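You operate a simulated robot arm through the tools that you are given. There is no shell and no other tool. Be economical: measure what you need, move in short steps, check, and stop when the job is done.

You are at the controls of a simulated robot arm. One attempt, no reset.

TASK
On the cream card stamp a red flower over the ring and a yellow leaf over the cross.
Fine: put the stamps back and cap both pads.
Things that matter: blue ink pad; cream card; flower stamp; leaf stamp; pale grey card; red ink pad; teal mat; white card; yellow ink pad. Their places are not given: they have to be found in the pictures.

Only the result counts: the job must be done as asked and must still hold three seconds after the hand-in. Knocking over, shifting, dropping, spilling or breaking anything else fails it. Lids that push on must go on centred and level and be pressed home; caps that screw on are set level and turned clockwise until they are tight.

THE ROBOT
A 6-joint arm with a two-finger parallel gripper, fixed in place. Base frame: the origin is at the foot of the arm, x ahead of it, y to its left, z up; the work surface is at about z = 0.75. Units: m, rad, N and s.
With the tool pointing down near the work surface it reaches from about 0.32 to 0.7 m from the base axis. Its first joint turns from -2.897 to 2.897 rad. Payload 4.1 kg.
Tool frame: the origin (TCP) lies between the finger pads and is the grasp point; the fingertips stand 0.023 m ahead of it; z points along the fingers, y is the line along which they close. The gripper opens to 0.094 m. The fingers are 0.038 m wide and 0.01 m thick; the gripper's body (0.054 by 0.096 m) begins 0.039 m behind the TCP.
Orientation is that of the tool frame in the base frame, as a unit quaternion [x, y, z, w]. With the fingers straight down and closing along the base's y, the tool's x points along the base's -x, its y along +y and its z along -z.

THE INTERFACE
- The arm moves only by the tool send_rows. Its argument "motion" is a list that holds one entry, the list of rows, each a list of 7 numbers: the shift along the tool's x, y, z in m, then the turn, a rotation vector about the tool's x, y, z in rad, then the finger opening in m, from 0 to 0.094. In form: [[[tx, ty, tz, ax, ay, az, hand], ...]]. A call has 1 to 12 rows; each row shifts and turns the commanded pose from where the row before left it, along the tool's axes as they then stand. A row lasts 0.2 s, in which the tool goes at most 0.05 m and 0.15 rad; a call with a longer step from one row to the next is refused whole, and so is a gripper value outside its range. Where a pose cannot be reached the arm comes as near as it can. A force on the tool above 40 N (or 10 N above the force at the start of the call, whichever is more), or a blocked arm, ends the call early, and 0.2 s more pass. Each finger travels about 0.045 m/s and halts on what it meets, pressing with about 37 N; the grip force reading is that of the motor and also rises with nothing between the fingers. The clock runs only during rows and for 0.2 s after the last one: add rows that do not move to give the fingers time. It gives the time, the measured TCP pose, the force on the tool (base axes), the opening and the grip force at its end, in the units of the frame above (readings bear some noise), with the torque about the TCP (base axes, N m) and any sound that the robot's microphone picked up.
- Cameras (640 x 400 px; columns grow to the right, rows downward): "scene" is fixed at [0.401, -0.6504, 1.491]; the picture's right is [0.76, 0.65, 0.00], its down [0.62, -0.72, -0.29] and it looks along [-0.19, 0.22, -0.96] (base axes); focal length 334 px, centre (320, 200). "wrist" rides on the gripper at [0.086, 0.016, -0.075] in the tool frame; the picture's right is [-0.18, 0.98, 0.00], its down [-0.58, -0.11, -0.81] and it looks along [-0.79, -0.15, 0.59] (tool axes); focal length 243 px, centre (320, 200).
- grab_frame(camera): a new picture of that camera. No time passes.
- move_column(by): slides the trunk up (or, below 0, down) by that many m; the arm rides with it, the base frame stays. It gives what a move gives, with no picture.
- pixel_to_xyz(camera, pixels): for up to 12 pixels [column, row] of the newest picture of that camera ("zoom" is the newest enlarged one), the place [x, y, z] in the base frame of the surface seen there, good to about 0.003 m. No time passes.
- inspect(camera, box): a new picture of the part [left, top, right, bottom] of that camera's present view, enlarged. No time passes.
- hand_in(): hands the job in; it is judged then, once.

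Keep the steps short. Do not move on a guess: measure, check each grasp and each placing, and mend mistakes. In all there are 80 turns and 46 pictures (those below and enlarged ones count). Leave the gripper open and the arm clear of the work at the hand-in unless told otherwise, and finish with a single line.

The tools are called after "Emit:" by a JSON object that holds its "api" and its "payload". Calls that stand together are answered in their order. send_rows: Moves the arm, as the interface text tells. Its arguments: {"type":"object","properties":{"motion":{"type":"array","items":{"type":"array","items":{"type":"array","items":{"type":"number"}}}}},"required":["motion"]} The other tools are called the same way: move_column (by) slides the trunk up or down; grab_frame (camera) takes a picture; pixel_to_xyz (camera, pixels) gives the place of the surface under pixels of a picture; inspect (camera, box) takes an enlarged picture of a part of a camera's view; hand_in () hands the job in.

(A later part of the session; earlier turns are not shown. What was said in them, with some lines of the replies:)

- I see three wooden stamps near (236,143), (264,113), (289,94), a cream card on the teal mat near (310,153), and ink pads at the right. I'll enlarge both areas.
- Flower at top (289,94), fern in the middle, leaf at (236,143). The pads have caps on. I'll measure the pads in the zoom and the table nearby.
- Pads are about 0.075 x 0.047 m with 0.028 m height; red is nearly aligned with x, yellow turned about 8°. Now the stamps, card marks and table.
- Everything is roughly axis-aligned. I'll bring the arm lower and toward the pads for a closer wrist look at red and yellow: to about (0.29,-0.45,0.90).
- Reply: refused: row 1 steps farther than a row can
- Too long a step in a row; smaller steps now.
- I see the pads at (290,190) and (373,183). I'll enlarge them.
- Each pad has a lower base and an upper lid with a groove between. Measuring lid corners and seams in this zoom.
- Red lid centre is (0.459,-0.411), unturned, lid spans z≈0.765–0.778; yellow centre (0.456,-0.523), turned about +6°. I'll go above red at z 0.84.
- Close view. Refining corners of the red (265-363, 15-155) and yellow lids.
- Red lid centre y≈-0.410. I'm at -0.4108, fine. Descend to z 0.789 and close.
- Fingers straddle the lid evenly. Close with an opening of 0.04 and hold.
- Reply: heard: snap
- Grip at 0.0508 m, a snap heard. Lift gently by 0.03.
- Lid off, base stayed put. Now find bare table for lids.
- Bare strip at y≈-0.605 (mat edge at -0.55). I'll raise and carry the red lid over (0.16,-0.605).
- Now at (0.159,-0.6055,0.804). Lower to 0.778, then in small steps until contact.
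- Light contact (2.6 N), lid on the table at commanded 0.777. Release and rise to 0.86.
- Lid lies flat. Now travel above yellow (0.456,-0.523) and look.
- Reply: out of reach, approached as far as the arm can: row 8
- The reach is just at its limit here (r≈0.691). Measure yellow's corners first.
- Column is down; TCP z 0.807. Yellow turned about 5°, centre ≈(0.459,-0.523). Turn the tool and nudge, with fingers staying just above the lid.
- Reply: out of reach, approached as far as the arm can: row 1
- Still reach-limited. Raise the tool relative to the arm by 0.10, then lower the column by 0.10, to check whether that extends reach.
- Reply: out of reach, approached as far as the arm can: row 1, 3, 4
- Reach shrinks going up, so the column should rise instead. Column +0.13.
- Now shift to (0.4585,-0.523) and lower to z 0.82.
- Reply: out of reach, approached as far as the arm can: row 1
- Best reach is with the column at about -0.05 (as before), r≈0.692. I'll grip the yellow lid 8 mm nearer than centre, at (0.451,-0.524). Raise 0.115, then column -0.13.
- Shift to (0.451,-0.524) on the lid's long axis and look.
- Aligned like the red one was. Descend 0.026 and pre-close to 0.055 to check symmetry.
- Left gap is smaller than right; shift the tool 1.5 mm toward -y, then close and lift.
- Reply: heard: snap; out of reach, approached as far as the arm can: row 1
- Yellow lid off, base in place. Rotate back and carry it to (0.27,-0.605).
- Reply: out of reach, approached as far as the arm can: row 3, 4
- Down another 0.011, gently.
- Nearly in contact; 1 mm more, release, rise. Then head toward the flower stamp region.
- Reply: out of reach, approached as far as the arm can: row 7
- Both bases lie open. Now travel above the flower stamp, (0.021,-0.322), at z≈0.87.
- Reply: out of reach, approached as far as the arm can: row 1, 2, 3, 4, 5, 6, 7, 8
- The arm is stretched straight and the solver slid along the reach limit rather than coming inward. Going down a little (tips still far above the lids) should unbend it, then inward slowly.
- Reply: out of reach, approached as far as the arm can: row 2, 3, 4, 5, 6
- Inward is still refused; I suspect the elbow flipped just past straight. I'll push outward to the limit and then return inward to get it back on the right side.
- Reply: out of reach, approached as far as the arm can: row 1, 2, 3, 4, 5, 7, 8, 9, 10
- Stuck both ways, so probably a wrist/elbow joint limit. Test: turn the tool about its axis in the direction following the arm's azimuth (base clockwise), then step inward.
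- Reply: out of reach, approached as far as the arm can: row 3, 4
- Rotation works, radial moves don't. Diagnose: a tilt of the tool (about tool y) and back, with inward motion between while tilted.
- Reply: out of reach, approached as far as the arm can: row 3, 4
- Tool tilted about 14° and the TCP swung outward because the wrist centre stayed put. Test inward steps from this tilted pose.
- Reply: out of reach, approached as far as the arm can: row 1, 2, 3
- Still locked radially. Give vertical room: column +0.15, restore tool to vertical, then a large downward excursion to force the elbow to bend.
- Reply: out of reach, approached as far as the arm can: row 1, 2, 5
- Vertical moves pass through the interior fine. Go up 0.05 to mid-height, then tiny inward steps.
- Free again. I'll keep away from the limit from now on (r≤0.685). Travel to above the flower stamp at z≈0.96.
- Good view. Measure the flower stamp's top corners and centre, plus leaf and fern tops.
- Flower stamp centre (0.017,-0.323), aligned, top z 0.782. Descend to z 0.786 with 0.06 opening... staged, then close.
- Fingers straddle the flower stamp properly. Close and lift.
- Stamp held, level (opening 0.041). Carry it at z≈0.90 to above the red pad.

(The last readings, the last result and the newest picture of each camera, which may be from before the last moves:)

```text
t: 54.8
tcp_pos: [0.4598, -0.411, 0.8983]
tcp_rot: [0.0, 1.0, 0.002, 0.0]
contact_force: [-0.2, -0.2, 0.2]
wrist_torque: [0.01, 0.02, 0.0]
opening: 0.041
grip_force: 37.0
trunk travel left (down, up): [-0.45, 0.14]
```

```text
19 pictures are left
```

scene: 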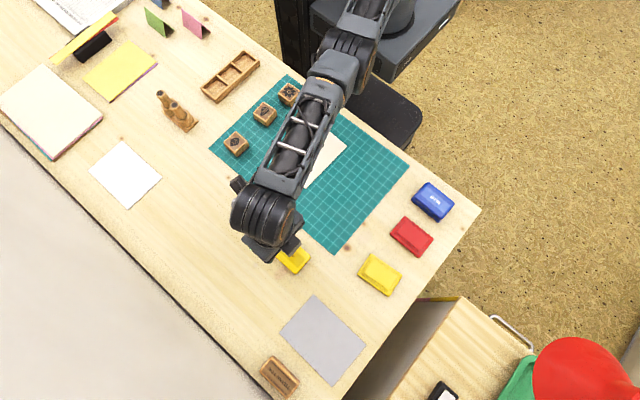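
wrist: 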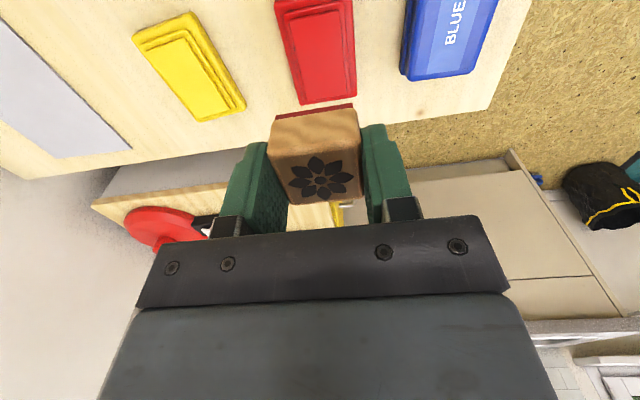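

Emit:
{"api": "pixel_to_xyz", "payload": {"camera": "wrist", "pixels": [[318, 50], [292, 20], [339, 14], [307, 98], [350, 92], [330, 70], [187, 65], [160, 50], [178, 40], [200, 110], [228, 95], [205, 85]]}}

```text
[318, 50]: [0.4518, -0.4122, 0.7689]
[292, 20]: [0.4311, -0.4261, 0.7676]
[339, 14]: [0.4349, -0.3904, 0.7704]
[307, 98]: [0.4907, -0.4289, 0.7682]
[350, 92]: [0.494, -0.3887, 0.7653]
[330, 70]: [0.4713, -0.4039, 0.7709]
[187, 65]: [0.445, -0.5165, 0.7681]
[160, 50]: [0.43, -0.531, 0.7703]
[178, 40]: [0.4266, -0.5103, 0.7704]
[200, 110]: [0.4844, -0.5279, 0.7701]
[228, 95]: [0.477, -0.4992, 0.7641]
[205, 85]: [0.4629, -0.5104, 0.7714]
```

Red pad surface z≈0.770, so contact expected at TCP≈0.804. Lower to 0.809, then slow steps.

Emit:
{"api": "send_rows", "payload": {"motion": [[[0, 0.001, 0.04, 0, 0, 0, 0.025], [0, 0, 0.035, 0, 0, 0, 0.025], [0, 0, 0.015, 0, 0, 0, 0.025], [0, 0, 0.003, 0, 0, 0, 0.025], [0, 0, 0.002, 0, 0, 0, 0.025], [0, 0, 0, 0, 0, 0, 0.025]]]}}

```text
t: 56.2
tcp_pos: [0.4598, -0.4122, 0.8042]
tcp_rot: [0.0, 1.0, 0.001, 0.0]
contact_force: [1.3, -0.1, -0.3]
wrist_torque: [0.03, -0.03, 0.0]
opening: 0.041
grip_force: 36.9
trunk travel left (down, up): [-0.45, 0.14]
```

No contact yet at 0.804; press in 1 mm steps.

Emit:
{"api": "send_rows", "payload": {"motion": [[[0, 0, 0.001, 0, 0, 0, 0.025], [0, 0, 0.001, 0, 0, 0, 0.025], [0, 0, 0.001, 0, 0, 0, 0.025], [0, 0, 0, 0, 0, 0, 0.025]]]}}

```text
t: 57.2
tcp_pos: [0.4605, -0.41, 0.8027]
tcp_rot: [0.0, 1.0, 0.0, 0.001]
contact_force: [0.5, 0.6, 11.1]
wrist_torque: [0.04, 0.03, 0.02]
opening: 0.0413
grip_force: 37.3
trunk travel left (down, up): [-0.45, 0.14]
```

11 N on the pad: inked. Lift and carry over the ring at about (0.1585,-0.441), z≈0.89.

Emit:
{"api": "send_rows", "payload": {"motion": [[[0, 0, 0, 0, 0, 0, 0.025], [0, 0, -0.02, 0, 0, 0, 0.025], [0, 0, -0.035, 0, 0, 0, 0.025], [0, 0, -0.035, 0, 0, 0, 0.025], [0.0376, -0.0039, 0, 0, 0, 0, 0.025], [0.0376, -0.0039, 0, 0, 0, 0, 0.025], [0.0376, -0.0039, 0, 0, 0, 0, 0.025], [0.0376, -0.0039, 0, 0, 0, 0, 0.025], [0.0376, -0.0039, 0, 0, 0, 0, 0.025], [0.0376, -0.0039, 0, 0, 0, 0, 0.025], [0.0376, -0.0039, 0, 0, 0, 0, 0.025], [0.0376, -0.0039, 0, 0, 0, 0, 0.025]]]}}

Emit:
{"api": "inspect", "payload": {"camera": "wrist", "box": [220, 0, 420, 125]}}

```text
t: 59.8
tcp_pos: [0.1578, -0.4422, 0.8903]
tcp_rot: [0.0, 1.0, 0.002, -0.001]
contact_force: [-0.3, -0.9, -0.8]
wrist_torque: [-0.01, 0.0, 0.01]
opening: 0.0409
grip_force: 37.2
trunk travel left (down, up): [-0.45, 0.14]
```

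```text
3.20 times, centred on (320, 62) of wrist
```

zoom: 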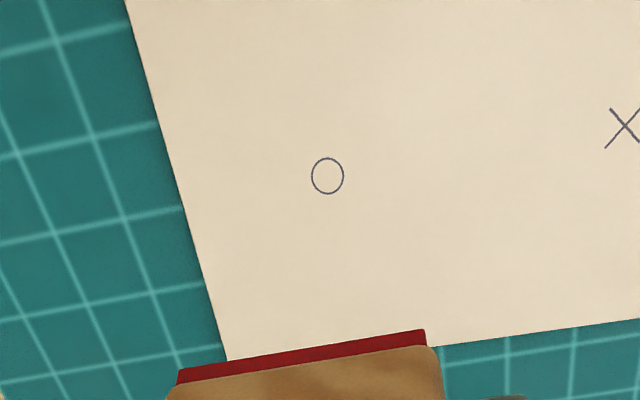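

Ring centre at (328,176), cross at (626,125). Measure with several points to average noise.

Emit:
{"api": "pixel_to_xyz", "payload": {"camera": "zoom", "pixels": [[328, 176], [328, 176], [318, 176], [338, 176], [328, 164], [328, 188], [626, 125], [626, 125], [626, 115], [626, 135], [616, 125], [636, 125]]}}

```text
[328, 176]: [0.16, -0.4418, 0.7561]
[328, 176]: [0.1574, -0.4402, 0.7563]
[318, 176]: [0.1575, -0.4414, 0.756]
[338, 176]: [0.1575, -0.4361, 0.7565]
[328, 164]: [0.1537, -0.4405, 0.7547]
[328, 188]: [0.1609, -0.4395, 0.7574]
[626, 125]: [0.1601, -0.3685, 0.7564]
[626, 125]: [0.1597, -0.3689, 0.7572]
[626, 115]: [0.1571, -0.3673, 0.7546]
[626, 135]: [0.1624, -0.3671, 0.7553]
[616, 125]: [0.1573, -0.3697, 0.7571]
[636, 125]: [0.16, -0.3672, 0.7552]
```

Ring ≈(0.158,-0.440), cross ≈(0.159,-0.368). Centre the stamp and lower to 0.793, then slowly.

Emit:
{"api": "send_rows", "payload": {"motion": [[[0.0006, 0.0009, 0.03, 0, 0, 0, 0.025], [0, 0, 0.04, 0, 0, 0, 0.025], [0, 0, 0.025, 0, 0, 0, 0.025], [0, 0, 0.004, 0, 0, 0, 0.025], [0, 0, 0.002, 0, 0, 0, 0.025], [0, 0, 0, 0, 0, 0, 0.025]]]}}

```text
t: 61.2
tcp_pos: [0.1581, -0.4402, 0.7886]
tcp_rot: [0.001, 1.0, 0.001, 0.0]
contact_force: [-0.2, -0.2, 0.2]
wrist_torque: [0.0, -0.01, -0.02]
opening: 0.0409
grip_force: 37.1
trunk travel left (down, up): [-0.45, 0.14]
```

Measured 0.789, no contact; 1 mm steps.

Emit:
{"api": "send_rows", "payload": {"motion": [[[0, 0, 0.001, 0, 0, 0, 0.025], [0, 0, 0.001, 0, 0, 0, 0.025], [0, 0, 0.001, 0, 0, 0, 0.025], [0, 0, 0, 0, 0, 0, 0.025]]]}}

```text
t: 62.2
tcp_pos: [0.1576, -0.4404, 0.7885]
tcp_rot: [0.0, 1.0, 0.0, 0.0]
contact_force: [-0.2, -0.6, 7.2]
wrist_torque: [-0.01, -0.03, -0.02]
opening: 0.0411
grip_force: 36.8
trunk travel left (down, up): [-0.45, 0.14]
```

7 N; press one more mm to match the pad pressure, hold, then lift straight up and look.

Emit:
{"api": "send_rows", "payload": {"motion": [[[0, 0, 0.001, 0, 0, 0, 0.025], [0, 0, 0, 0, 0, 0, 0.025]]]}}

Emit:
{"api": "send_rows", "payload": {"motion": [[[0, 0, -0.003, 0, 0, 0, 0.025], [0, 0, -0.02, 0, 0, 0, 0.025], [0, 0, -0.04, 0, 0, 0, 0.025], [0, 0, -0.04, 0, 0, 0, 0.025], [0, 0, 0, 0, 0, 0, 0.025]]]}}

Emit:
{"api": "inspect", "payload": {"camera": "wrist", "box": [220, 0, 420, 125]}}

```text
t: 62.8
tcp_pos: [0.1577, -0.4405, 0.7867]
tcp_rot: [0.0, 1.0, 0.0, 0.0]
contact_force: [0.6, -0.5, 17.0]
wrist_torque: [0.0, -0.02, 0.0]
opening: 0.041
grip_force: 37.1
trunk travel left (down, up): [-0.45, 0.14]
```

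```text
t: 64.0
tcp_pos: [0.1548, -0.4394, 0.8897]
tcp_rot: [0.001, 1.0, 0.002, -0.001]
contact_force: [-0.5, -0.1, -0.4]
wrist_torque: [0.01, -0.03, 0.02]
opening: 0.0408
grip_force: 37.1
trunk travel left (down, up): [-0.45, 0.14]
```

```text
3.20 times, centred on (320, 62) of wrist
```

zoom: 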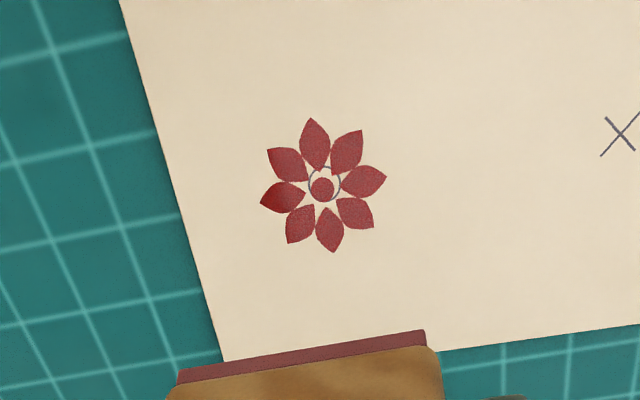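

Clean red flower centred on the ring. Return the stamp to its spot (0.017,-0.323).

Emit:
{"api": "send_rows", "payload": {"motion": [[[0.0282, 0.0235, 0, 0, 0, 0, 0.025], [0.0282, 0.0235, 0, 0, 0, 0, 0.025], [0.0282, 0.0235, 0, 0, 0, 0, 0.025], [0.0282, 0.0235, 0, 0, 0, 0, 0.025], [0.028, 0.0233, 0, 0, 0, 0, 0.025], [0, 0, 0.04, 0, 0, 0, 0.025], [0, 0, 0.04, 0, 0, 0, 0.025], [0, 0, 0.02, 0, 0, 0, 0.025], [0, 0, 0.003, 0, 0, 0, 0.025], [0, 0, 0, 0, 0, 0, 0.025]]]}}

```text
t: 66.2
tcp_pos: [0.0176, -0.3222, 0.7867]
tcp_rot: [0.0, 1.0, 0.001, 0.0]
contact_force: [0.5, 0.3, -1.0]
wrist_torque: [-0.04, 0.03, 0.01]
opening: 0.041
grip_force: 37.3
trunk travel left (down, up): [-0.45, 0.14]
```

At home, about 1 mm up. Lower 1.5 mm, open, and rise.

Emit:
{"api": "send_rows", "payload": {"motion": [[[0, 0, 0.001, 0, 0, 0, 0.025], [0, 0, 0.0005, 0, 0, 0, 0.025], [0, 0, 0, 0, 0, 0, 0.045], [0, 0, 0, 0, 0, 0, 0.056], [0, 0, 0, 0, 0, 0, 0.056], [0, 0, -0.03, 0, 0, 0, 0.06], [0, 0, -0.045, 0, 0, 0, 0.07], [0, 0, 0, 0, 0, 0, 0.07]]]}}

```text
t: 68.0
tcp_pos: [0.0166, -0.3217, 0.8618]
tcp_rot: [0.001, 1.0, 0.002, 0.0]
contact_force: [1.2, 0.2, -1.0]
wrist_torque: [0.0, 0.0, -0.01]
opening: 0.0699
grip_force: 0.0
trunk travel left (down, up): [-0.45, 0.14]
```

Now above the leaf stamp, (0.013,-0.507).

Emit:
{"api": "send_rows", "payload": {"motion": [[[0.001, -0.046, 0, 0, 0, 0, 0.07], [0.001, -0.046, 0, 0, 0, 0, 0.07], [0.001, -0.046, 0, 0, 0, 0, 0.07], [0.001, -0.046, 0, 0, 0, 0, 0.07], [0, 0, 0, 0, 0, 0, 0.07]]]}}

Emit:
{"api": "grab_frame", "payload": {"camera": "wrist"}}

```text
t: 69.2
tcp_pos: [0.0148, -0.5063, 0.8598]
tcp_rot: [0.001, 1.0, 0.001, -0.001]
contact_force: [0.0, 0.0, 0.2]
wrist_torque: [0.03, 0.01, 0.0]
opening: 0.0702
grip_force: 0.1
trunk travel left (down, up): [-0.45, 0.14]
```

```text
16 pictures are left
```

wrist: 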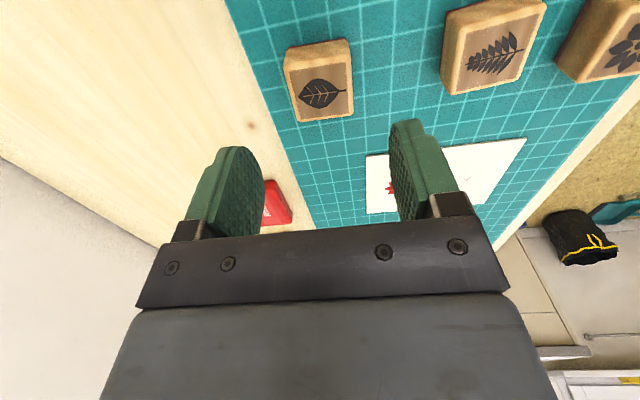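

Emit:
{"api": "pixel_to_xyz", "payload": {"camera": "wrist", "pixels": [[286, 68], [346, 56], [301, 120], [352, 112], [323, 90], [288, 72], [347, 62], [352, 106], [300, 116], [320, 92], [316, 64], [328, 116]]}}

```text
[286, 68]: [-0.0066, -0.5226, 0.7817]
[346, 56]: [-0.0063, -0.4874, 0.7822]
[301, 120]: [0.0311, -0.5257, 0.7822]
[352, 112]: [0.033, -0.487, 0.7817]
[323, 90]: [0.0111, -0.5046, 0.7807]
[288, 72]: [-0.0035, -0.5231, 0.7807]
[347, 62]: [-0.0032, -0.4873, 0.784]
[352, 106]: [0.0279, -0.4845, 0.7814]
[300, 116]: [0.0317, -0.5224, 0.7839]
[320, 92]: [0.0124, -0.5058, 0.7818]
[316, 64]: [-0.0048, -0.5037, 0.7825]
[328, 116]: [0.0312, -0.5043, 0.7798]
```

Leaf stamp centre ≈(0.013,-0.505), aligned. Descend, close and lift.

Emit:
{"api": "send_rows", "payload": {"motion": [[[0, 0.0015, 0.02, 0, 0, 0, 0.065], [0, 0, 0.03, 0, 0, 0, 0.06], [0, 0, 0.0245, 0, 0, 0, 0.055], [0, 0, 0, 0, 0, 0, 0.046], [0, 0, 0, 0, 0, 0, 0.036], [0, 0, 0, 0, 0, 0, 0.028], [0, 0, 0, 0, 0, 0, 0.025], [0, 0, -0.01, 0, 0, 0, 0.025], [0, 0, -0.03, 0, 0, 0, 0.025], [0, 0, -0.04, 0, 0, 0, 0.025], [0, 0, -0.02, 0, 0, 0, 0.025], [0, 0, 0, 0, 0, 0, 0.025]]]}}

Emit:
{"api": "inspect", "payload": {"camera": "wrist", "box": [200, 20, 440, 220]}}

```text
t: 71.8
tcp_pos: [0.0136, -0.5047, 0.8846]
tcp_rot: [0.002, 1.0, 0.001, -0.001]
contact_force: [0.0, -0.7, -0.2]
wrist_torque: [0.03, 0.02, -0.01]
opening: 0.0412
grip_force: 37.2
trunk travel left (down, up): [-0.45, 0.14]
```

```text
2.00 times, centred on (320, 120) of wrist
```

zoom: 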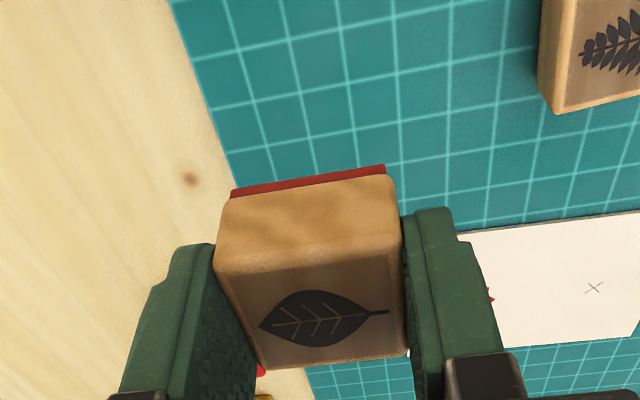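

Leaf held. Move at z≈0.84 toward the yellow pad, stopping at (0.42,-0.515) well inside reach, and look.

Emit:
{"api": "send_rows", "payload": {"motion": [[[-0.0207, -0.001, 0.023, 0, 0, 0, 0.025], [-0.0207, -0.001, 0.023, 0, 0, 0, 0.025], [-0.0407, -0.001, 0, 0, 0, 0, 0.025], [-0.0407, -0.001, 0, 0, 0, 0, 0.025], [-0.0407, -0.001, 0, 0, 0, 0, 0.025], [-0.0407, -0.001, 0, 0, 0, 0, 0.025], [-0.0407, -0.001, 0, 0, 0, 0, 0.025], [-0.0407, -0.001, 0, 0, 0, 0, 0.025], [-0.0407, -0.001, 0, 0, 0, 0, 0.025], [-0.0407, -0.001, 0, 0, 0, 0, 0.025], [-0.0407, 0, 0, 0, 0, 0, 0.025], [0, 0, 0, 0, 0, 0, 0.025]]]}}

Emit:
{"api": "grab_frame", "payload": {"camera": "wrist"}}

```text
t: 74.4
tcp_pos: [0.4215, -0.5161, 0.8383]
tcp_rot: [0.001, 1.0, 0.001, 0.0]
contact_force: [1.4, 0.2, -0.6]
wrist_torque: [0.02, 0.0, 0.02]
opening: 0.0409
grip_force: 37.4
trunk travel left (down, up): [-0.45, 0.14]
```

```text
14 pictures are left
```

wrist: 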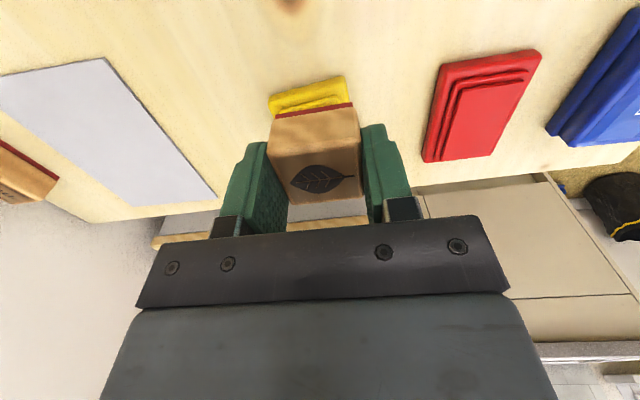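

Near corners of the yellow base are visible at (270,98) and (344,78). Measure those, and a scene zoom of the pad.

Emit:
{"api": "pixel_to_xyz", "payload": {"camera": "wrist", "pixels": [[272, 98], [342, 79], [273, 108], [345, 88], [310, 88], [276, 112], [348, 96]]}}

Emit:
{"api": "inspect", "payload": {"camera": "scene", "box": [340, 200, 460, 310]}}

```text
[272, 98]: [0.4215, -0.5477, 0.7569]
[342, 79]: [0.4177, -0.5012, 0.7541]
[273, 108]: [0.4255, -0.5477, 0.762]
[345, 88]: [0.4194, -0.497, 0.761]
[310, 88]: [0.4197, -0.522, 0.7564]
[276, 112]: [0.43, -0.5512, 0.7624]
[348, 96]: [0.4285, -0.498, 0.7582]
```

```text
3.64 times, centred on (400, 255) of scene
```

zoom: 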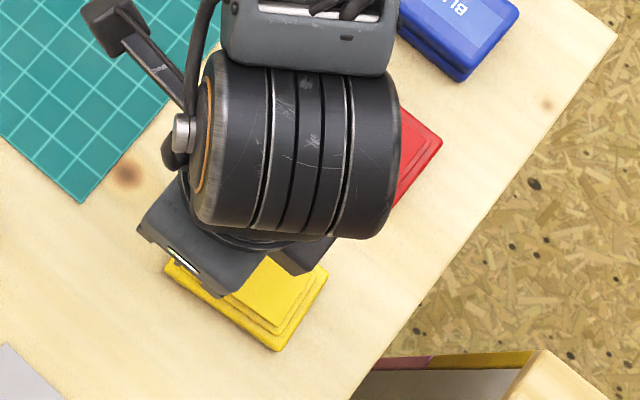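

Yellow's long axis confirmed: (0.447,-0.522) lies on it with yaw ≈5.5°, r=0.687. Rotate tool, shift there, and lower to z≈0.81.

Emit:
{"api": "send_rows", "payload": {"motion": [[[0, 0, 0, 0, 0, -0.048, 0.025], [0, 0, 0, 0, 0, -0.048, 0.025], [-0.0127, -0.0044, 0, 0, 0, 0, 0.025], [-0.0126, -0.0044, 0, 0, 0, 0, 0.025], [0, 0, 0.02, 0, 0, 0, 0.025], [0, 0, 0.011, 0, 0, 0, 0.025], [0, 0, 0, 0, 0, 0, 0.025]]]}}

```text
t: 76.0
tcp_pos: [0.4477, -0.5218, 0.8072]
tcp_rot: [-0.047, 0.999, 0.001, -0.001]
contact_force: [0.1, -0.3, -0.2]
wrist_torque: [0.02, 0.03, -0.01]
opening: 0.0413
grip_force: 36.8
trunk travel left (down, up): [-0.45, 0.14]
```

In place with no reach warning. Press down: commanded z 0.809 → about 0.802 in small steps.

Emit:
{"api": "send_rows", "payload": {"motion": [[[0, 0, 0.003, 0, 0, 0, 0.025], [0, 0, 0.002, 0, 0, 0, 0.025], [0, 0, 0.001, 0, 0, 0, 0.025], [0, 0, 0.001, 0, 0, 0, 0.025], [0, 0, 0.001, 0, 0, 0, 0.025], [0, 0, 0, 0, 0, 0, 0.025]]]}}

```text
t: 77.4
tcp_pos: [0.447, -0.522, 0.8022]
tcp_rot: [-0.048, 0.999, -0.001, 0.0]
contact_force: [1.1, -0.4, 16.9]
wrist_torque: [-0.13, 0.1, 0.02]
opening: 0.0411
grip_force: 37.7
trunk travel left (down, up): [-0.45, 0.14]
```

17 N: inked. Lift, rotate back, carry to the cross and rise to ~0.89.

Emit:
{"api": "send_rows", "payload": {"motion": [[[0, 0, -0.015, 0, 0, 0, 0.025], [0, 0, -0.023, 0, 0, 0, 0.025], [0, 0, 0, 0, 0, 0.048, 0.025], [0, 0, 0, 0, 0, 0.048, 0.025], [0.036, 0.0192, 0, 0, 0, 0, 0.025], [0.036, 0.0192, 0, 0, 0, 0, 0.025], [0.036, 0.0192, -0.01, 0, 0, 0, 0.025], [0.036, 0.0192, -0.01, 0, 0, 0, 0.025], [0.036, 0.0192, -0.01, 0, 0, 0, 0.025], [0.036, 0.0192, -0.01, 0, 0, 0, 0.025], [0.036, 0.0192, -0.01, 0, 0, 0, 0.025], [0.036, 0.0194, 0, 0, 0, 0, 0.025]]]}}

Emit:
{"api": "inspect", "payload": {"camera": "wrist", "box": [220, 0, 420, 125]}}

```text
t: 80.0
tcp_pos: [0.1592, -0.3665, 0.8889]
tcp_rot: [0.0, 1.0, 0.001, -0.001]
contact_force: [0.6, -0.1, -0.1]
wrist_torque: [-0.01, 0.01, 0.02]
opening: 0.0413
grip_force: 36.3
trunk travel left (down, up): [-0.45, 0.14]
```

```text
3.20 times, centred on (320, 62) of wrist
```

zoom: 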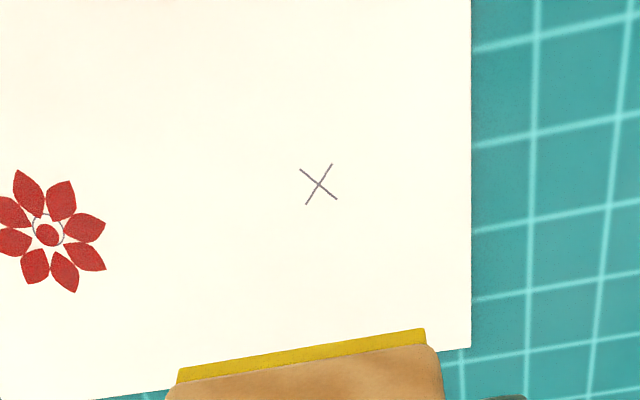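

Cross at (318,184), vs. the earlier die centre at (322,188): shift ~1 mm. Then lower and press as before.

Emit:
{"api": "send_rows", "payload": {"motion": [[[0.0006, -0.001, 0.03, 0, 0, 0, 0.025], [0, 0, 0.04, 0, 0, 0, 0.025], [0, 0, 0.022, 0, 0, 0, 0.025], [0, 0, 0.004, 0, 0, 0, 0.025], [0, 0, 0.002, 0, 0, 0, 0.025], [0, 0, 0.001, 0, 0, 0, 0.025], [0, 0, 0.001, 0, 0, 0, 0.025], [0, 0, 0, 0, 0, 0, 0.025]]]}}

```text
t: 81.8
tcp_pos: [0.1576, -0.3698, 0.7894]
tcp_rot: [0.0, 1.0, 0.001, -0.001]
contact_force: [0.1, -0.2, 0.2]
wrist_torque: [0.02, 0.0, -0.03]
opening: 0.0409
grip_force: 37.0
trunk travel left (down, up): [-0.45, 0.14]
```

Not touching yet; 1 mm steps.

Emit:
{"api": "send_rows", "payload": {"motion": [[[0, 0, 0.001, 0, 0, 0, 0.025], [0, 0, 0.001, 0, 0, 0, 0.025], [0, 0, 0, 0, 0, 0, 0.025]]]}}

```text
t: 82.6
tcp_pos: [0.1574, -0.368, 0.7875]
tcp_rot: [-0.001, 1.0, 0.001, 0.001]
contact_force: [0.2, 0.4, 16.0]
wrist_torque: [-0.04, -0.03, -0.02]
opening: 0.041
grip_force: 37.3
trunk travel left (down, up): [-0.45, 0.14]
```

16 N, same as for the flower. Lift straight up and look.

Emit:
{"api": "send_rows", "payload": {"motion": [[[0, 0, -0.003, 0, 0, 0, 0.025], [0, 0, -0.02, 0, 0, 0, 0.025], [0, 0, -0.04, 0, 0, 0, 0.025], [0, 0, -0.04, 0, 0, 0, 0.025], [0, 0, 0, 0, 0, 0, 0.025]]]}}

Emit:
{"api": "inspect", "payload": {"camera": "wrist", "box": [220, 0, 420, 125]}}

```text
t: 83.8
tcp_pos: [0.1591, -0.3691, 0.8887]
tcp_rot: [0.0, 1.0, 0.002, -0.001]
contact_force: [-0.5, 0.2, 0.2]
wrist_torque: [0.01, -0.01, 0.01]
opening: 0.0409
grip_force: 37.2
trunk travel left (down, up): [-0.45, 0.14]
```

```text
3.20 times, centred on (320, 62) of wrist
```

zoom: 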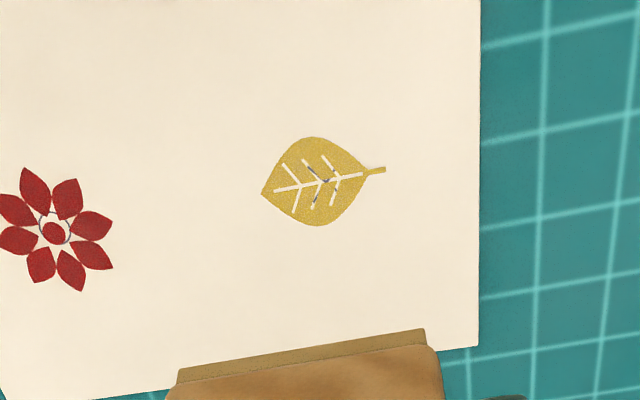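

Clean yellow leaf on the cross. Return the leaf stamp to (0.013,-0.505).

Emit:
{"api": "send_rows", "payload": {"motion": [[[0.029, -0.02724, 0, 0, 0, 0, 0.025], [0.029, -0.02724, 0, 0, 0, 0, 0.025], [0.029, -0.02724, 0, 0, 0, 0, 0.025], [0.029, -0.02724, 0, 0, 0, 0, 0.025], [0.029, -0.02724, 0, 0, 0, 0, 0.025], [0, 0, 0.04, 0, 0, 0, 0.025], [0, 0, 0.04, 0, 0, 0, 0.025], [0, 0, 0.02, 0, 0, 0, 0.025], [0, 0, 0.003, 0, 0, 0, 0.025], [0, 0, 0, 0, 0, 0, 0.025]]]}}

```text
t: 86.0
tcp_pos: [0.0123, -0.505, 0.7859]
tcp_rot: [0.0, 1.0, 0.001, -0.001]
contact_force: [-0.1, 0.7, -0.7]
wrist_torque: [0.03, 0.01, 0.01]
opening: 0.0411
grip_force: 37.1
trunk travel left (down, up): [-0.45, 0.14]
```

Lower 1.5 mm, release, rise to ~0.86.

Emit:
{"api": "send_rows", "payload": {"motion": [[[0, 0, 0.001, 0, 0, 0, 0.025], [0, 0, 0.0005, 0, 0, 0, 0.025], [0, 0, 0, 0, 0, 0, 0.045], [0, 0, 0, 0, 0, 0, 0.056], [0, 0, 0, 0, 0, 0, 0.056], [0, 0, -0.03, 0, 0, 0, 0.06], [0, 0, -0.045, 0, 0, 0, 0.08], [0, 0, 0, 0, 0, 0, 0.08]]]}}

Emit:
{"api": "send_rows", "payload": {"motion": [[[-0.037, -0.025, 0, 0, 0, 0, 0.08], [-0.037, -0.025, 0, 0, 0, 0, 0.08], [-0.037, -0.025, 0, 0, 0, 0, 0.08], [-0.036, -0.025, 0, 0, 0, 0, 0.08], [0, 0, 0, 0, 0, 0, 0.08]]]}}

Emit:
{"api": "inspect", "payload": {"camera": "wrist", "box": [200, 0, 440, 200]}}

```text
t: 87.8
tcp_pos: [0.0115, -0.5051, 0.8595]
tcp_rot: [0.001, 1.0, 0.001, -0.001]
contact_force: [0.6, 0.5, 0.1]
wrist_torque: [-0.01, 0.01, -0.02]
opening: 0.08
grip_force: 0.1
trunk travel left (down, up): [-0.45, 0.14]
```

```text
t: 89.0
tcp_pos: [0.1613, -0.6048, 0.8583]
tcp_rot: [0.002, 1.0, 0.002, -0.001]
contact_force: [-0.7, -0.7, 0.3]
wrist_torque: [0.03, -0.04, -0.03]
opening: 0.0801
grip_force: 0.1
trunk travel left (down, up): [-0.45, 0.14]
```

```text
2.00 times, centred on (320, 100) of wrist
```

zoom: 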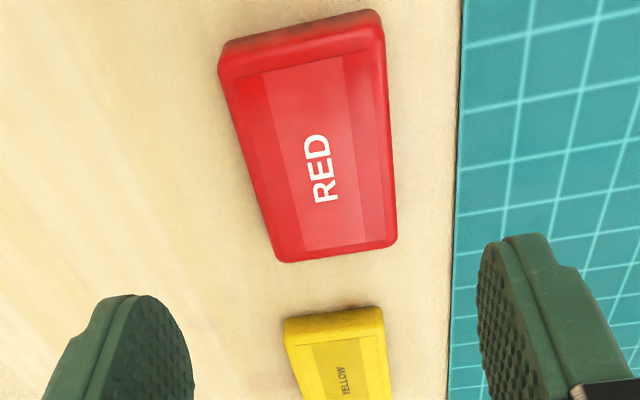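

Same picture as at its release, within ~1 mm. Descend to 0.778 and grip the red lid, lift.

Emit:
{"api": "send_rows", "payload": {"motion": [[[0.0007, 0, 0.03, 0, 0, 0, 0.075], [0, 0, 0.03, 0, 0, 0, 0.07], [0, 0, 0.0215, 0, 0, 0, 0.065], [0, 0, 0, 0, 0, 0, 0.055], [0, 0, 0, 0, 0, 0, 0.045], [0, 0, 0, 0, 0, 0, 0.036], [0, 0, 0, 0, 0, 0, 0.036], [0, 0, -0.02, 0, 0, 0, 0.036], [0, 0, -0.04, 0, 0, 0, 0.036], [0, 0, -0.04, 0, 0, 0, 0.036], [0, 0, 0, 0, 0, 0, 0.036]]]}}

```text
t: 91.4
tcp_pos: [0.1597, -0.6055, 0.8791]
tcp_rot: [-0.001, 1.0, 0.002, -0.001]
contact_force: [-0.8, 0.1, -0.1]
wrist_torque: [0.0, 0.02, 0.0]
opening: 0.0508
grip_force: 37.4
trunk travel left (down, up): [-0.45, 0.14]
```

Red lid held (0.0508). Carry back above the red base at (0.459,-0.410).

Emit:
{"api": "send_rows", "payload": {"motion": [[[-0.0333, 0.0217, 0, 0, 0, 0, 0.036], [-0.0333, 0.0217, 0, 0, 0, 0, 0.036], [-0.0333, 0.0217, 0, 0, 0, 0, 0.036], [-0.0333, 0.0217, 0, 0, 0, 0, 0.036], [-0.0333, 0.0217, 0, 0, 0, 0, 0.036], [-0.0333, 0.0217, 0, 0, 0, 0, 0.036], [-0.0333, 0.0217, 0, 0, 0, 0, 0.036], [-0.0333, 0.0217, 0, 0, 0, 0, 0.036], [-0.033, 0.0217, 0, 0, 0, 0, 0.036], [0, 0, 0.04, 0, 0, 0, 0.036], [0, 0, 0.014, 0, 0, 0, 0.036], [0, 0, 0, 0, 0, 0, 0.036]]]}}

Emit:
{"api": "grab_frame", "payload": {"camera": "wrist"}}

```text
t: 94.0
tcp_pos: [0.4578, -0.4106, 0.823]
tcp_rot: [0.001, 1.0, 0.001, -0.001]
contact_force: [-0.5, -0.7, -0.1]
wrist_torque: [-0.01, -0.02, 0.01]
opening: 0.0511
grip_force: 36.8
trunk travel left (down, up): [-0.45, 0.14]
```

```text
9 pictures are left
```

wrist: 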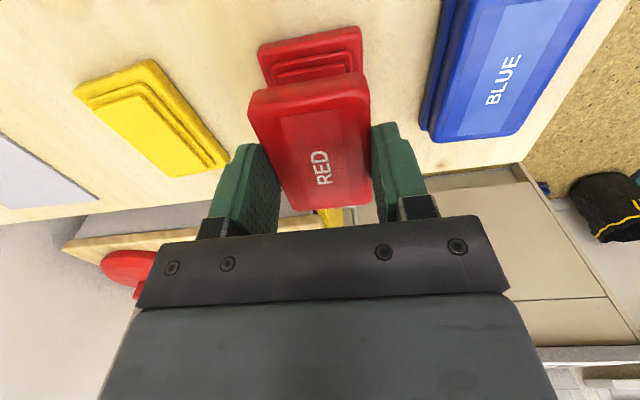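

View matches the one right after removal within a pixel or two. Lower to 0.797, then in 1.5 mm steps.

Emit:
{"api": "send_rows", "payload": {"motion": [[[0, 0, 0.016, 0, 0, 0, 0.036], [0, 0, 0.01, 0, 0, 0, 0.036], [0, 0, 0.002, 0, 0, 0, 0.036], [0, 0, 0.0015, 0, 0, 0, 0.036], [0, 0, 0.0015, 0, 0, 0, 0.036], [0, 0, 0, 0, 0, 0, 0.036]]]}}

```text
t: 95.4
tcp_pos: [0.4586, -0.4102, 0.7919]
tcp_rot: [0.001, 1.0, 0.001, -0.001]
contact_force: [0.2, -0.4, -0.7]
wrist_torque: [0.03, 0.01, 0.0]
opening: 0.0509
grip_force: 36.6
trunk travel left (down, up): [-0.45, 0.14]
```

Going on easily (no jam). Press further in 1 mm steps.

Emit:
{"api": "send_rows", "payload": {"motion": [[[0, 0, 0.0015, 0, 0, 0, 0.036], [0, 0, 0.0015, 0, 0, 0, 0.036], [0, 0, 0.0015, 0, 0, 0, 0.036], [0, 0, 0.001, 0, 0, 0, 0.036], [0, 0, 0, 0, 0, 0, 0.036]]]}}

```text
t: 96.6
tcp_pos: [0.4587, -0.4099, 0.7897]
tcp_rot: [0.0, 1.0, 0.0, 0.0]
contact_force: [-0.2, 0.5, 18.4]
wrist_torque: [0.17, 0.34, -0.03]
opening: 0.0509
grip_force: 37.1
trunk travel left (down, up): [-0.45, 0.14]
```

At 0.7897 with 18 N; keep pressing towards ~30 N for the snap.

Emit:
{"api": "send_rows", "payload": {"motion": [[[0, 0, 0.001, 0, 0, 0, 0.036], [0, 0, 0.001, 0, 0, 0, 0.036], [0, 0, 0.0005, 0, 0, 0, 0.036], [0, 0, 0, 0, 0, 0, 0.036]]]}}

```text
t: 97.6
tcp_pos: [0.458, -0.4092, 0.7891]
tcp_rot: [0.0, 1.0, -0.002, 0.002]
contact_force: [-1.0, 0.0, 38.4]
wrist_torque: [0.05, 0.23, 0.01]
opening: 0.0506
grip_force: 37.6
trunk travel left (down, up): [-0.45, 0.14]
```

38 N, z back at the seated level but no snap heard. Unload, release, rise a bit and inspect the seam.

Emit:
{"api": "send_rows", "payload": {"motion": [[[0, 0, -0.0035, 0, 0, 0, 0.036], [0, 0, 0, 0, 0, 0, 0.055], [0, 0, 0, 0, 0, 0, 0.066], [0, 0, -0.02, 0, 0, 0, 0.07], [0, 0, -0.03, 0, 0, 0, 0.07], [0, 0, 0, 0, 0, 0, 0.07]]]}}

Emit:
{"api": "inspect", "payload": {"camera": "wrist", "box": [220, 0, 420, 165]}}

```text
t: 99.0
tcp_pos: [0.4595, -0.4104, 0.8373]
tcp_rot: [-0.001, 1.0, 0.002, -0.001]
contact_force: [0.6, -0.8, 0.3]
wrist_torque: [0.0, 0.0, 0.0]
opening: 0.07
grip_force: 0.1
trunk travel left (down, up): [-0.45, 0.14]
heard: snap
```

```text
2.42 times, centred on (320, 82) of wrist
```

zoom: 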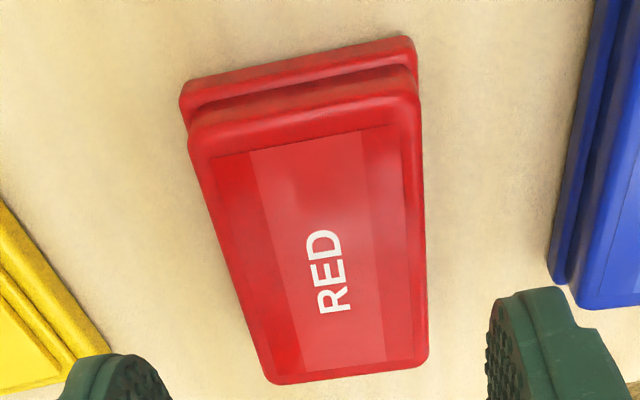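

A snap was heard on letting go; seam looks level and even. To be sure it is home, press the lid's centre with closed fingertips (contact expected at TCP ≈0.801).

Emit:
{"api": "send_rows", "payload": {"motion": [[[0, 0, 0, 0, 0, 0, 0.04], [0, 0, 0, 0, 0, 0, 0.02], [0, 0, 0, 0, 0, 0, 0], [0, 0, 0, 0, 0, 0, 0], [0, 0, 0.02, 0, 0, 0, 0], [0, 0, 0.01, 0, 0, 0, 0], [0, 0, 0.003, 0, 0, 0, 0], [0, 0, 0.002, 0, 0, 0, 0], [0, 0, 0.002, 0, 0, 0, 0], [0, 0, 0.001, 0, 0, 0, 0], [0, 0, 0, 0, 0, 0, 0]]]}}

```text
t: 101.4
tcp_pos: [0.459, -0.4113, 0.8002]
tcp_rot: [0.0, 1.0, 0.0, -0.001]
contact_force: [0.7, 0.9, 1.3]
wrist_torque: [-0.05, 0.0, 0.01]
opening: 0.0
grip_force: 36.6
trunk travel left (down, up): [-0.45, 0.14]
```

Just touching at 0.800. Press in 1 mm steps.

Emit:
{"api": "send_rows", "payload": {"motion": [[[0, 0, 0.001, 0, 0, 0, 0], [0, 0, 0.001, 0, 0, 0, 0], [0, 0, 0.001, 0, 0, 0, 0], [0, 0, 0.0005, 0, 0, 0, 0], [0, 0, 0, 0, 0, 0, 0]]]}}

```text
t: 102.6
tcp_pos: [0.459, -0.4102, 0.7991]
tcp_rot: [0.0, 1.0, 0.0, 0.001]
contact_force: [0.4, -0.9, 19.3]
wrist_torque: [-0.03, 0.02, -0.03]
opening: 0.0002
grip_force: 37.0
trunk travel left (down, up): [-0.45, 0.14]
```

19 N and solid. A little more, to ~37 N.

Emit:
{"api": "send_rows", "payload": {"motion": [[[0, 0, 0.001, 0, 0, 0, 0], [0, 0, 0.001, 0, 0, 0, 0], [0, 0, 0, 0, 0, 0, 0]]]}}

```text
t: 103.4
tcp_pos: [0.4595, -0.41, 0.7995]
tcp_rot: [0.001, 1.0, -0.001, 0.002]
contact_force: [1.4, -2.5, 35.1]
wrist_torque: [-0.03, 0.12, 0.0]
opening: 0.0002
grip_force: 36.8
trunk travel left (down, up): [-0.45, 0.14]
```

Firm, no further travel: home. Rise, open, and go to the yellow lid at about (0.273,-0.615).

Emit:
{"api": "send_rows", "payload": {"motion": [[[0, 0, -0.006, 0, 0, 0, 0], [0, 0, -0.024, 0, 0, 0, 0], [0, 0, -0.04, 0, 0, 0, 0.02], [0.0265, -0.02936, 0, 0, 0, 0, 0.04], [0.0265, -0.02936, 0, 0, 0, 0, 0.06], [0.0265, -0.02936, 0, 0, 0, 0, 0.08], [0.0265, -0.02936, 0, 0, 0, 0, 0.08], [0.0265, -0.02936, 0, 0, 0, 0, 0.08], [0.0265, -0.02936, 0, 0, 0, 0, 0.08], [0.0265, -0.02936, 0, 0, 0, 0, 0.08], [0, 0, 0, 0, 0, 0, 0.08]]]}}

Emit:
{"api": "inspect", "payload": {"camera": "wrist", "box": [200, 0, 440, 200]}}

```text
t: 105.8
tcp_pos: [0.272, -0.615, 0.8636]
tcp_rot: [0.0, 1.0, 0.002, -0.001]
contact_force: [0.1, 0.4, -0.8]
wrist_torque: [0.01, -0.05, 0.01]
opening: 0.0797
grip_force: 0.1
trunk travel left (down, up): [-0.45, 0.14]
```

```text
2.00 times, centred on (320, 100) of wrist
5 turns are left
```

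zoom: 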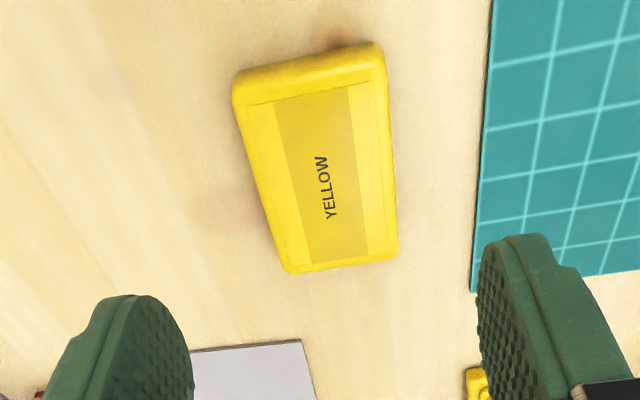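

Only 5 turns are left, so I combine safe steps: grip the yellow lid (picture matches its known place), lift, carry above the yellow base at (0.445,-0.5215) with yaw 5.5°, drop the column 0.03 for reach, and look.

Emit:
{"api": "send_rows", "payload": {"motion": [[[0, 0.0005, 0.03, 0, 0, 0, 0.075], [0, 0, 0.03, 0, 0, 0, 0.07], [0, 0, 0.0255, 0, 0, 0, 0.065], [0, 0, 0, 0, 0, 0, 0.055], [0, 0, 0, 0, 0, 0, 0.045], [0, 0, 0, 0, 0, 0, 0.036], [0, 0, 0, 0, 0, 0, 0.036], [0, 0, -0.02, 0, 0, 0, 0.036], [0, 0, -0.04, 0, 0, 0, 0.036], [0, 0, -0.02, 0, 0, 0, 0.036], [0, 0, 0, 0, 0, 0, 0.036]]]}}

Emit:
{"api": "send_rows", "payload": {"motion": [[[-0.03, 0.025, 0, 0, 0, 0, 0.036], [-0.03, 0.02, 0, 0, 0, 0, 0.036], [-0.03, 0.014, 0, 0, 0, 0, 0.036], [-0.03, 0.013, 0, 0, 0, 0, 0.036], [-0.03, 0.012, 0, 0, 0, 0, 0.036], [-0.0215, 0.0095, 0, 0, 0, 0, 0.036], [0, 0, 0, 0, 0, -0.048, 0.036], [0, 0, 0, 0, 0, -0.048, 0.036], [0, 0, 0, 0, 0, 0, 0.036]]]}}

Emit:
{"api": "move_column", "payload": {"by": -0.03}}

Emit:
{"api": "grab_frame", "payload": {"camera": "wrist"}}

```text
t: 108.2
tcp_pos: [0.2738, -0.6137, 0.8587]
tcp_rot: [0.001, 1.0, 0.001, -0.001]
contact_force: [0.8, 0.3, 0.1]
wrist_torque: [0.0, 0.03, 0.0]
opening: 0.0505
grip_force: 36.8
trunk travel left (down, up): [-0.45, 0.14]
```

```text
t: 110.2
tcp_pos: [0.4444, -0.5217, 0.858]
tcp_rot: [-0.047, 0.999, 0.001, -0.001]
contact_force: [-0.2, 0.2, 0.6]
wrist_torque: [0.01, 0.01, 0.0]
opening: 0.0508
grip_force: 37.4
trunk travel left (down, up): [-0.45, 0.14]
```

```text
t: 110.9
tcp_pos: [0.4447, -0.521, 0.8294]
tcp_rot: [-0.046, 0.999, 0.0, -0.002]
contact_force: [-0.2, -0.7, -0.4]
wrist_torque: [-0.01, 0.0, 0.01]
opening: 0.0507
grip_force: 36.9
trunk travel left (down, up): [-0.42, 0.17]
```

```text
6 pictures are left
4 turns are left
```

wrist: 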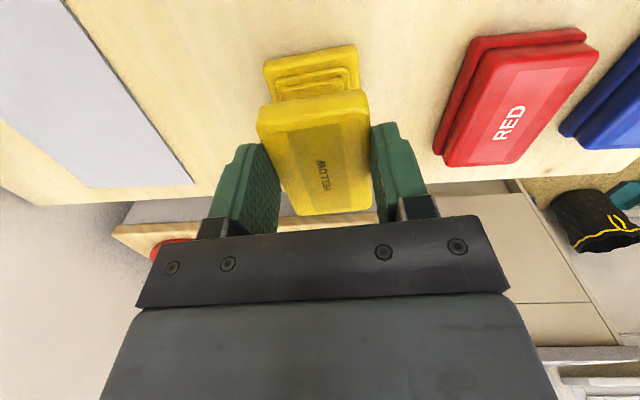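

Picture nearly matches the one at removal; I'm ~3 mm short along the pad's long axis. Shift 3 mm, lower to ~0.802 (just above engagement) and enlarge.

Emit:
{"api": "send_rows", "payload": {"motion": [[[-0.003, -0.0003, 0, 0, 0, 0, 0.036], [0, 0, 0.016, 0, 0, 0, 0.036], [0, 0, 0.01, 0, 0, 0, 0.036], [0, 0, 0, 0, 0, 0, 0.036]]]}}

Emit:
{"api": "inspect", "payload": {"camera": "wrist", "box": [220, 40, 420, 165]}}

```text
t: 111.9
tcp_pos: [0.4474, -0.5218, 0.8028]
tcp_rot: [-0.047, 0.999, 0.0, -0.001]
contact_force: [-0.5, 0.7, -1.1]
wrist_torque: [0.02, -0.03, -0.02]
opening: 0.0509
grip_force: 36.2
trunk travel left (down, up): [-0.42, 0.17]
```

```text
3.20 times, centred on (320, 102) of wrist
3 turns are left
```

zoom: 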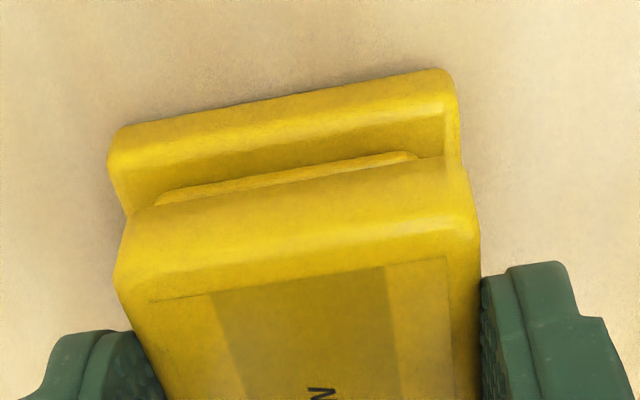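

Lid and base line up as in the reference (≤0.5 mm off laterally). Lower and press home in the grip, then unload, release, rise slightly and inspect.

Emit:
{"api": "send_rows", "payload": {"motion": [[[0, -0.0004, 0.004, 0, 0, 0, 0.036], [0, 0, 0.003, 0, 0, 0, 0.036], [0, 0, 0.002, 0, 0, 0, 0.036], [0, 0, 0.0015, 0, 0, 0, 0.036], [0, 0, 0.0015, 0, 0, 0, 0.036], [0, 0, 0.0015, 0, 0, 0, 0.036], [0, 0, 0.001, 0, 0, 0, 0.036], [0, 0, 0.001, 0, 0, 0, 0.036], [0, 0, 0.0005, 0, 0, 0, 0.036], [0, 0, 0, 0, 0, 0, 0.036]]]}}

Emit:
{"api": "send_rows", "payload": {"motion": [[[0, 0, -0.0017, 0, 0, 0, 0.036], [0, 0, 0, 0, 0, 0, 0.055], [0, 0, 0, 0, 0, 0, 0.066], [0, 0, 0, 0, 0, 0, 0.07], [0, 0, -0.014, 0, 0, 0, 0.07], [0, 0, -0.014, 0, 0, 0, 0.07], [0, 0, 0, 0, 0, 0, 0.07]]]}}

Emit:
{"api": "inspect", "payload": {"camera": "wrist", "box": [220, 10, 420, 175]}}

```text
t: 114.1
tcp_pos: [0.4474, -0.5221, 0.7909]
tcp_rot: [-0.047, 0.999, -0.002, 0.002]
contact_force: [0.8, -3.7, 31.3]
wrist_torque: [0.04, 0.13, 0.0]
opening: 0.0507
grip_force: 36.5
trunk travel left (down, up): [-0.42, 0.17]
```

```text
t: 115.7
tcp_pos: [0.4484, -0.5227, 0.8172]
tcp_rot: [-0.047, 0.999, 0.002, -0.001]
contact_force: [0.7, 1.5, -0.3]
wrist_torque: [0.0, -0.02, 0.0]
opening: 0.0699
grip_force: 0.1
trunk travel left (down, up): [-0.42, 0.17]
heard: snap
```

```text
2.42 times, centred on (320, 92) of wrist
2 turns are left
```

zoom: 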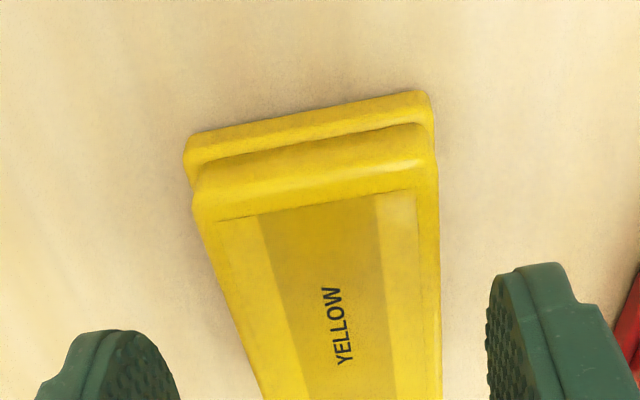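

Lid sits level with an even seam like red's, snap heard. Press its top with closed fingers to be sure, then retreat inward, open, rise, and take a scene picture.

Emit:
{"api": "send_rows", "payload": {"motion": [[[0, 0, 0, 0, 0, 0, 0.04], [0, 0, 0, 0, 0, 0, 0.01], [0, 0, 0, 0, 0, 0, 0], [0, 0, 0, 0, 0, 0, 0], [0, 0, 0.009, 0, 0, 0, 0], [0, 0, 0.005, 0, 0, 0, 0], [0, 0, 0.002, 0, 0, 0, 0], [0, 0, 0.002, 0, 0, 0, 0], [0, 0, 0.0015, 0, 0, 0, 0], [0, 0, 0.001, 0, 0, 0, 0], [0, 0, 0, 0, 0, 0, 0]]]}}

Emit:
{"api": "send_rows", "payload": {"motion": [[[0, 0, -0.005, 0, 0, 0, 0], [0, 0, -0.02, 0, 0, 0, 0], [0.02, 0.01, -0.005, 0, 0, 0, 0], [0.03, 0.02, -0.015, 0, 0, 0, 0.02], [0.03, 0.02, -0.03, 0, 0, 0, 0.04], [0.03, 0.02, -0.03, 0, 0, 0, 0.06], [0.03, 0.02, -0.03, 0, 0, 0, 0.08], [0, 0.03, -0.03, 0, 0, 0, 0.09], [0, 0.03, -0.03, 0, 0, 0, 0.09], [0, 0, 0, 0, 0, 0, 0.09]]]}}

Emit:
{"api": "grab_frame", "payload": {"camera": "scene"}}

Emit:
{"api": "inspect", "payload": {"camera": "scene", "box": [340, 170, 480, 310]}}

```text
t: 118.1
tcp_pos: [0.4484, -0.522, 0.7992]
tcp_rot: [-0.048, 0.999, -0.001, 0.001]
contact_force: [0.4, 1.5, 19.7]
wrist_torque: [-0.01, -0.02, 0.03]
opening: 0.0002
grip_force: 37.3
trunk travel left (down, up): [-0.42, 0.17]
```

```text
t: 120.3
tcp_pos: [0.295, -0.3872, 0.9926]
tcp_rot: [-0.048, 0.999, 0.001, -0.003]
contact_force: [0.2, -0.2, 0.0]
wrist_torque: [0.01, 0.0, -0.03]
opening: 0.09
grip_force: 0.1
trunk travel left (down, up): [-0.42, 0.17]
```

```text
3 pictures are left
```

scene: 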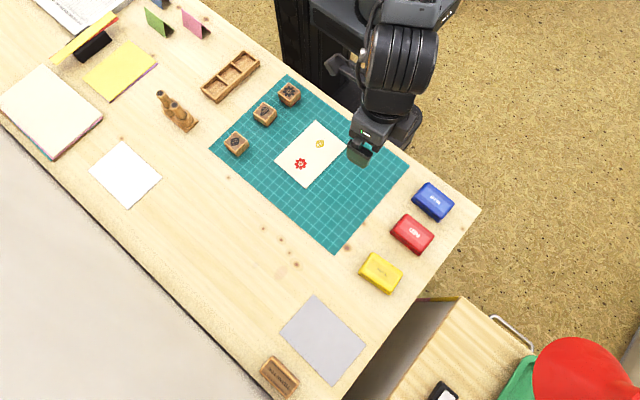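

```text
2.86 times, centred on (410, 240) of scene
1 turns are left
```

zoom: 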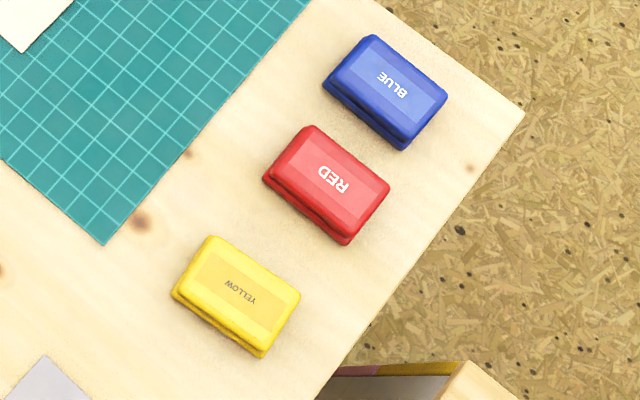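

The lid top heights are about the same as at the start, both lids are level, the stamps are back, the prints are on the marks, and the arm is clear with the gripper open. Handing in.

Emit:
{"api": "hand_in", "payload": {}}

```text
The job is handed in.
```

Job handed in: red flower is stamped on the ring and yellow leaf on the cross, both stamps are back in place, and the red and yellow pads are capped and pressed down, though the lids may sit 1–2 mm off their starting position.
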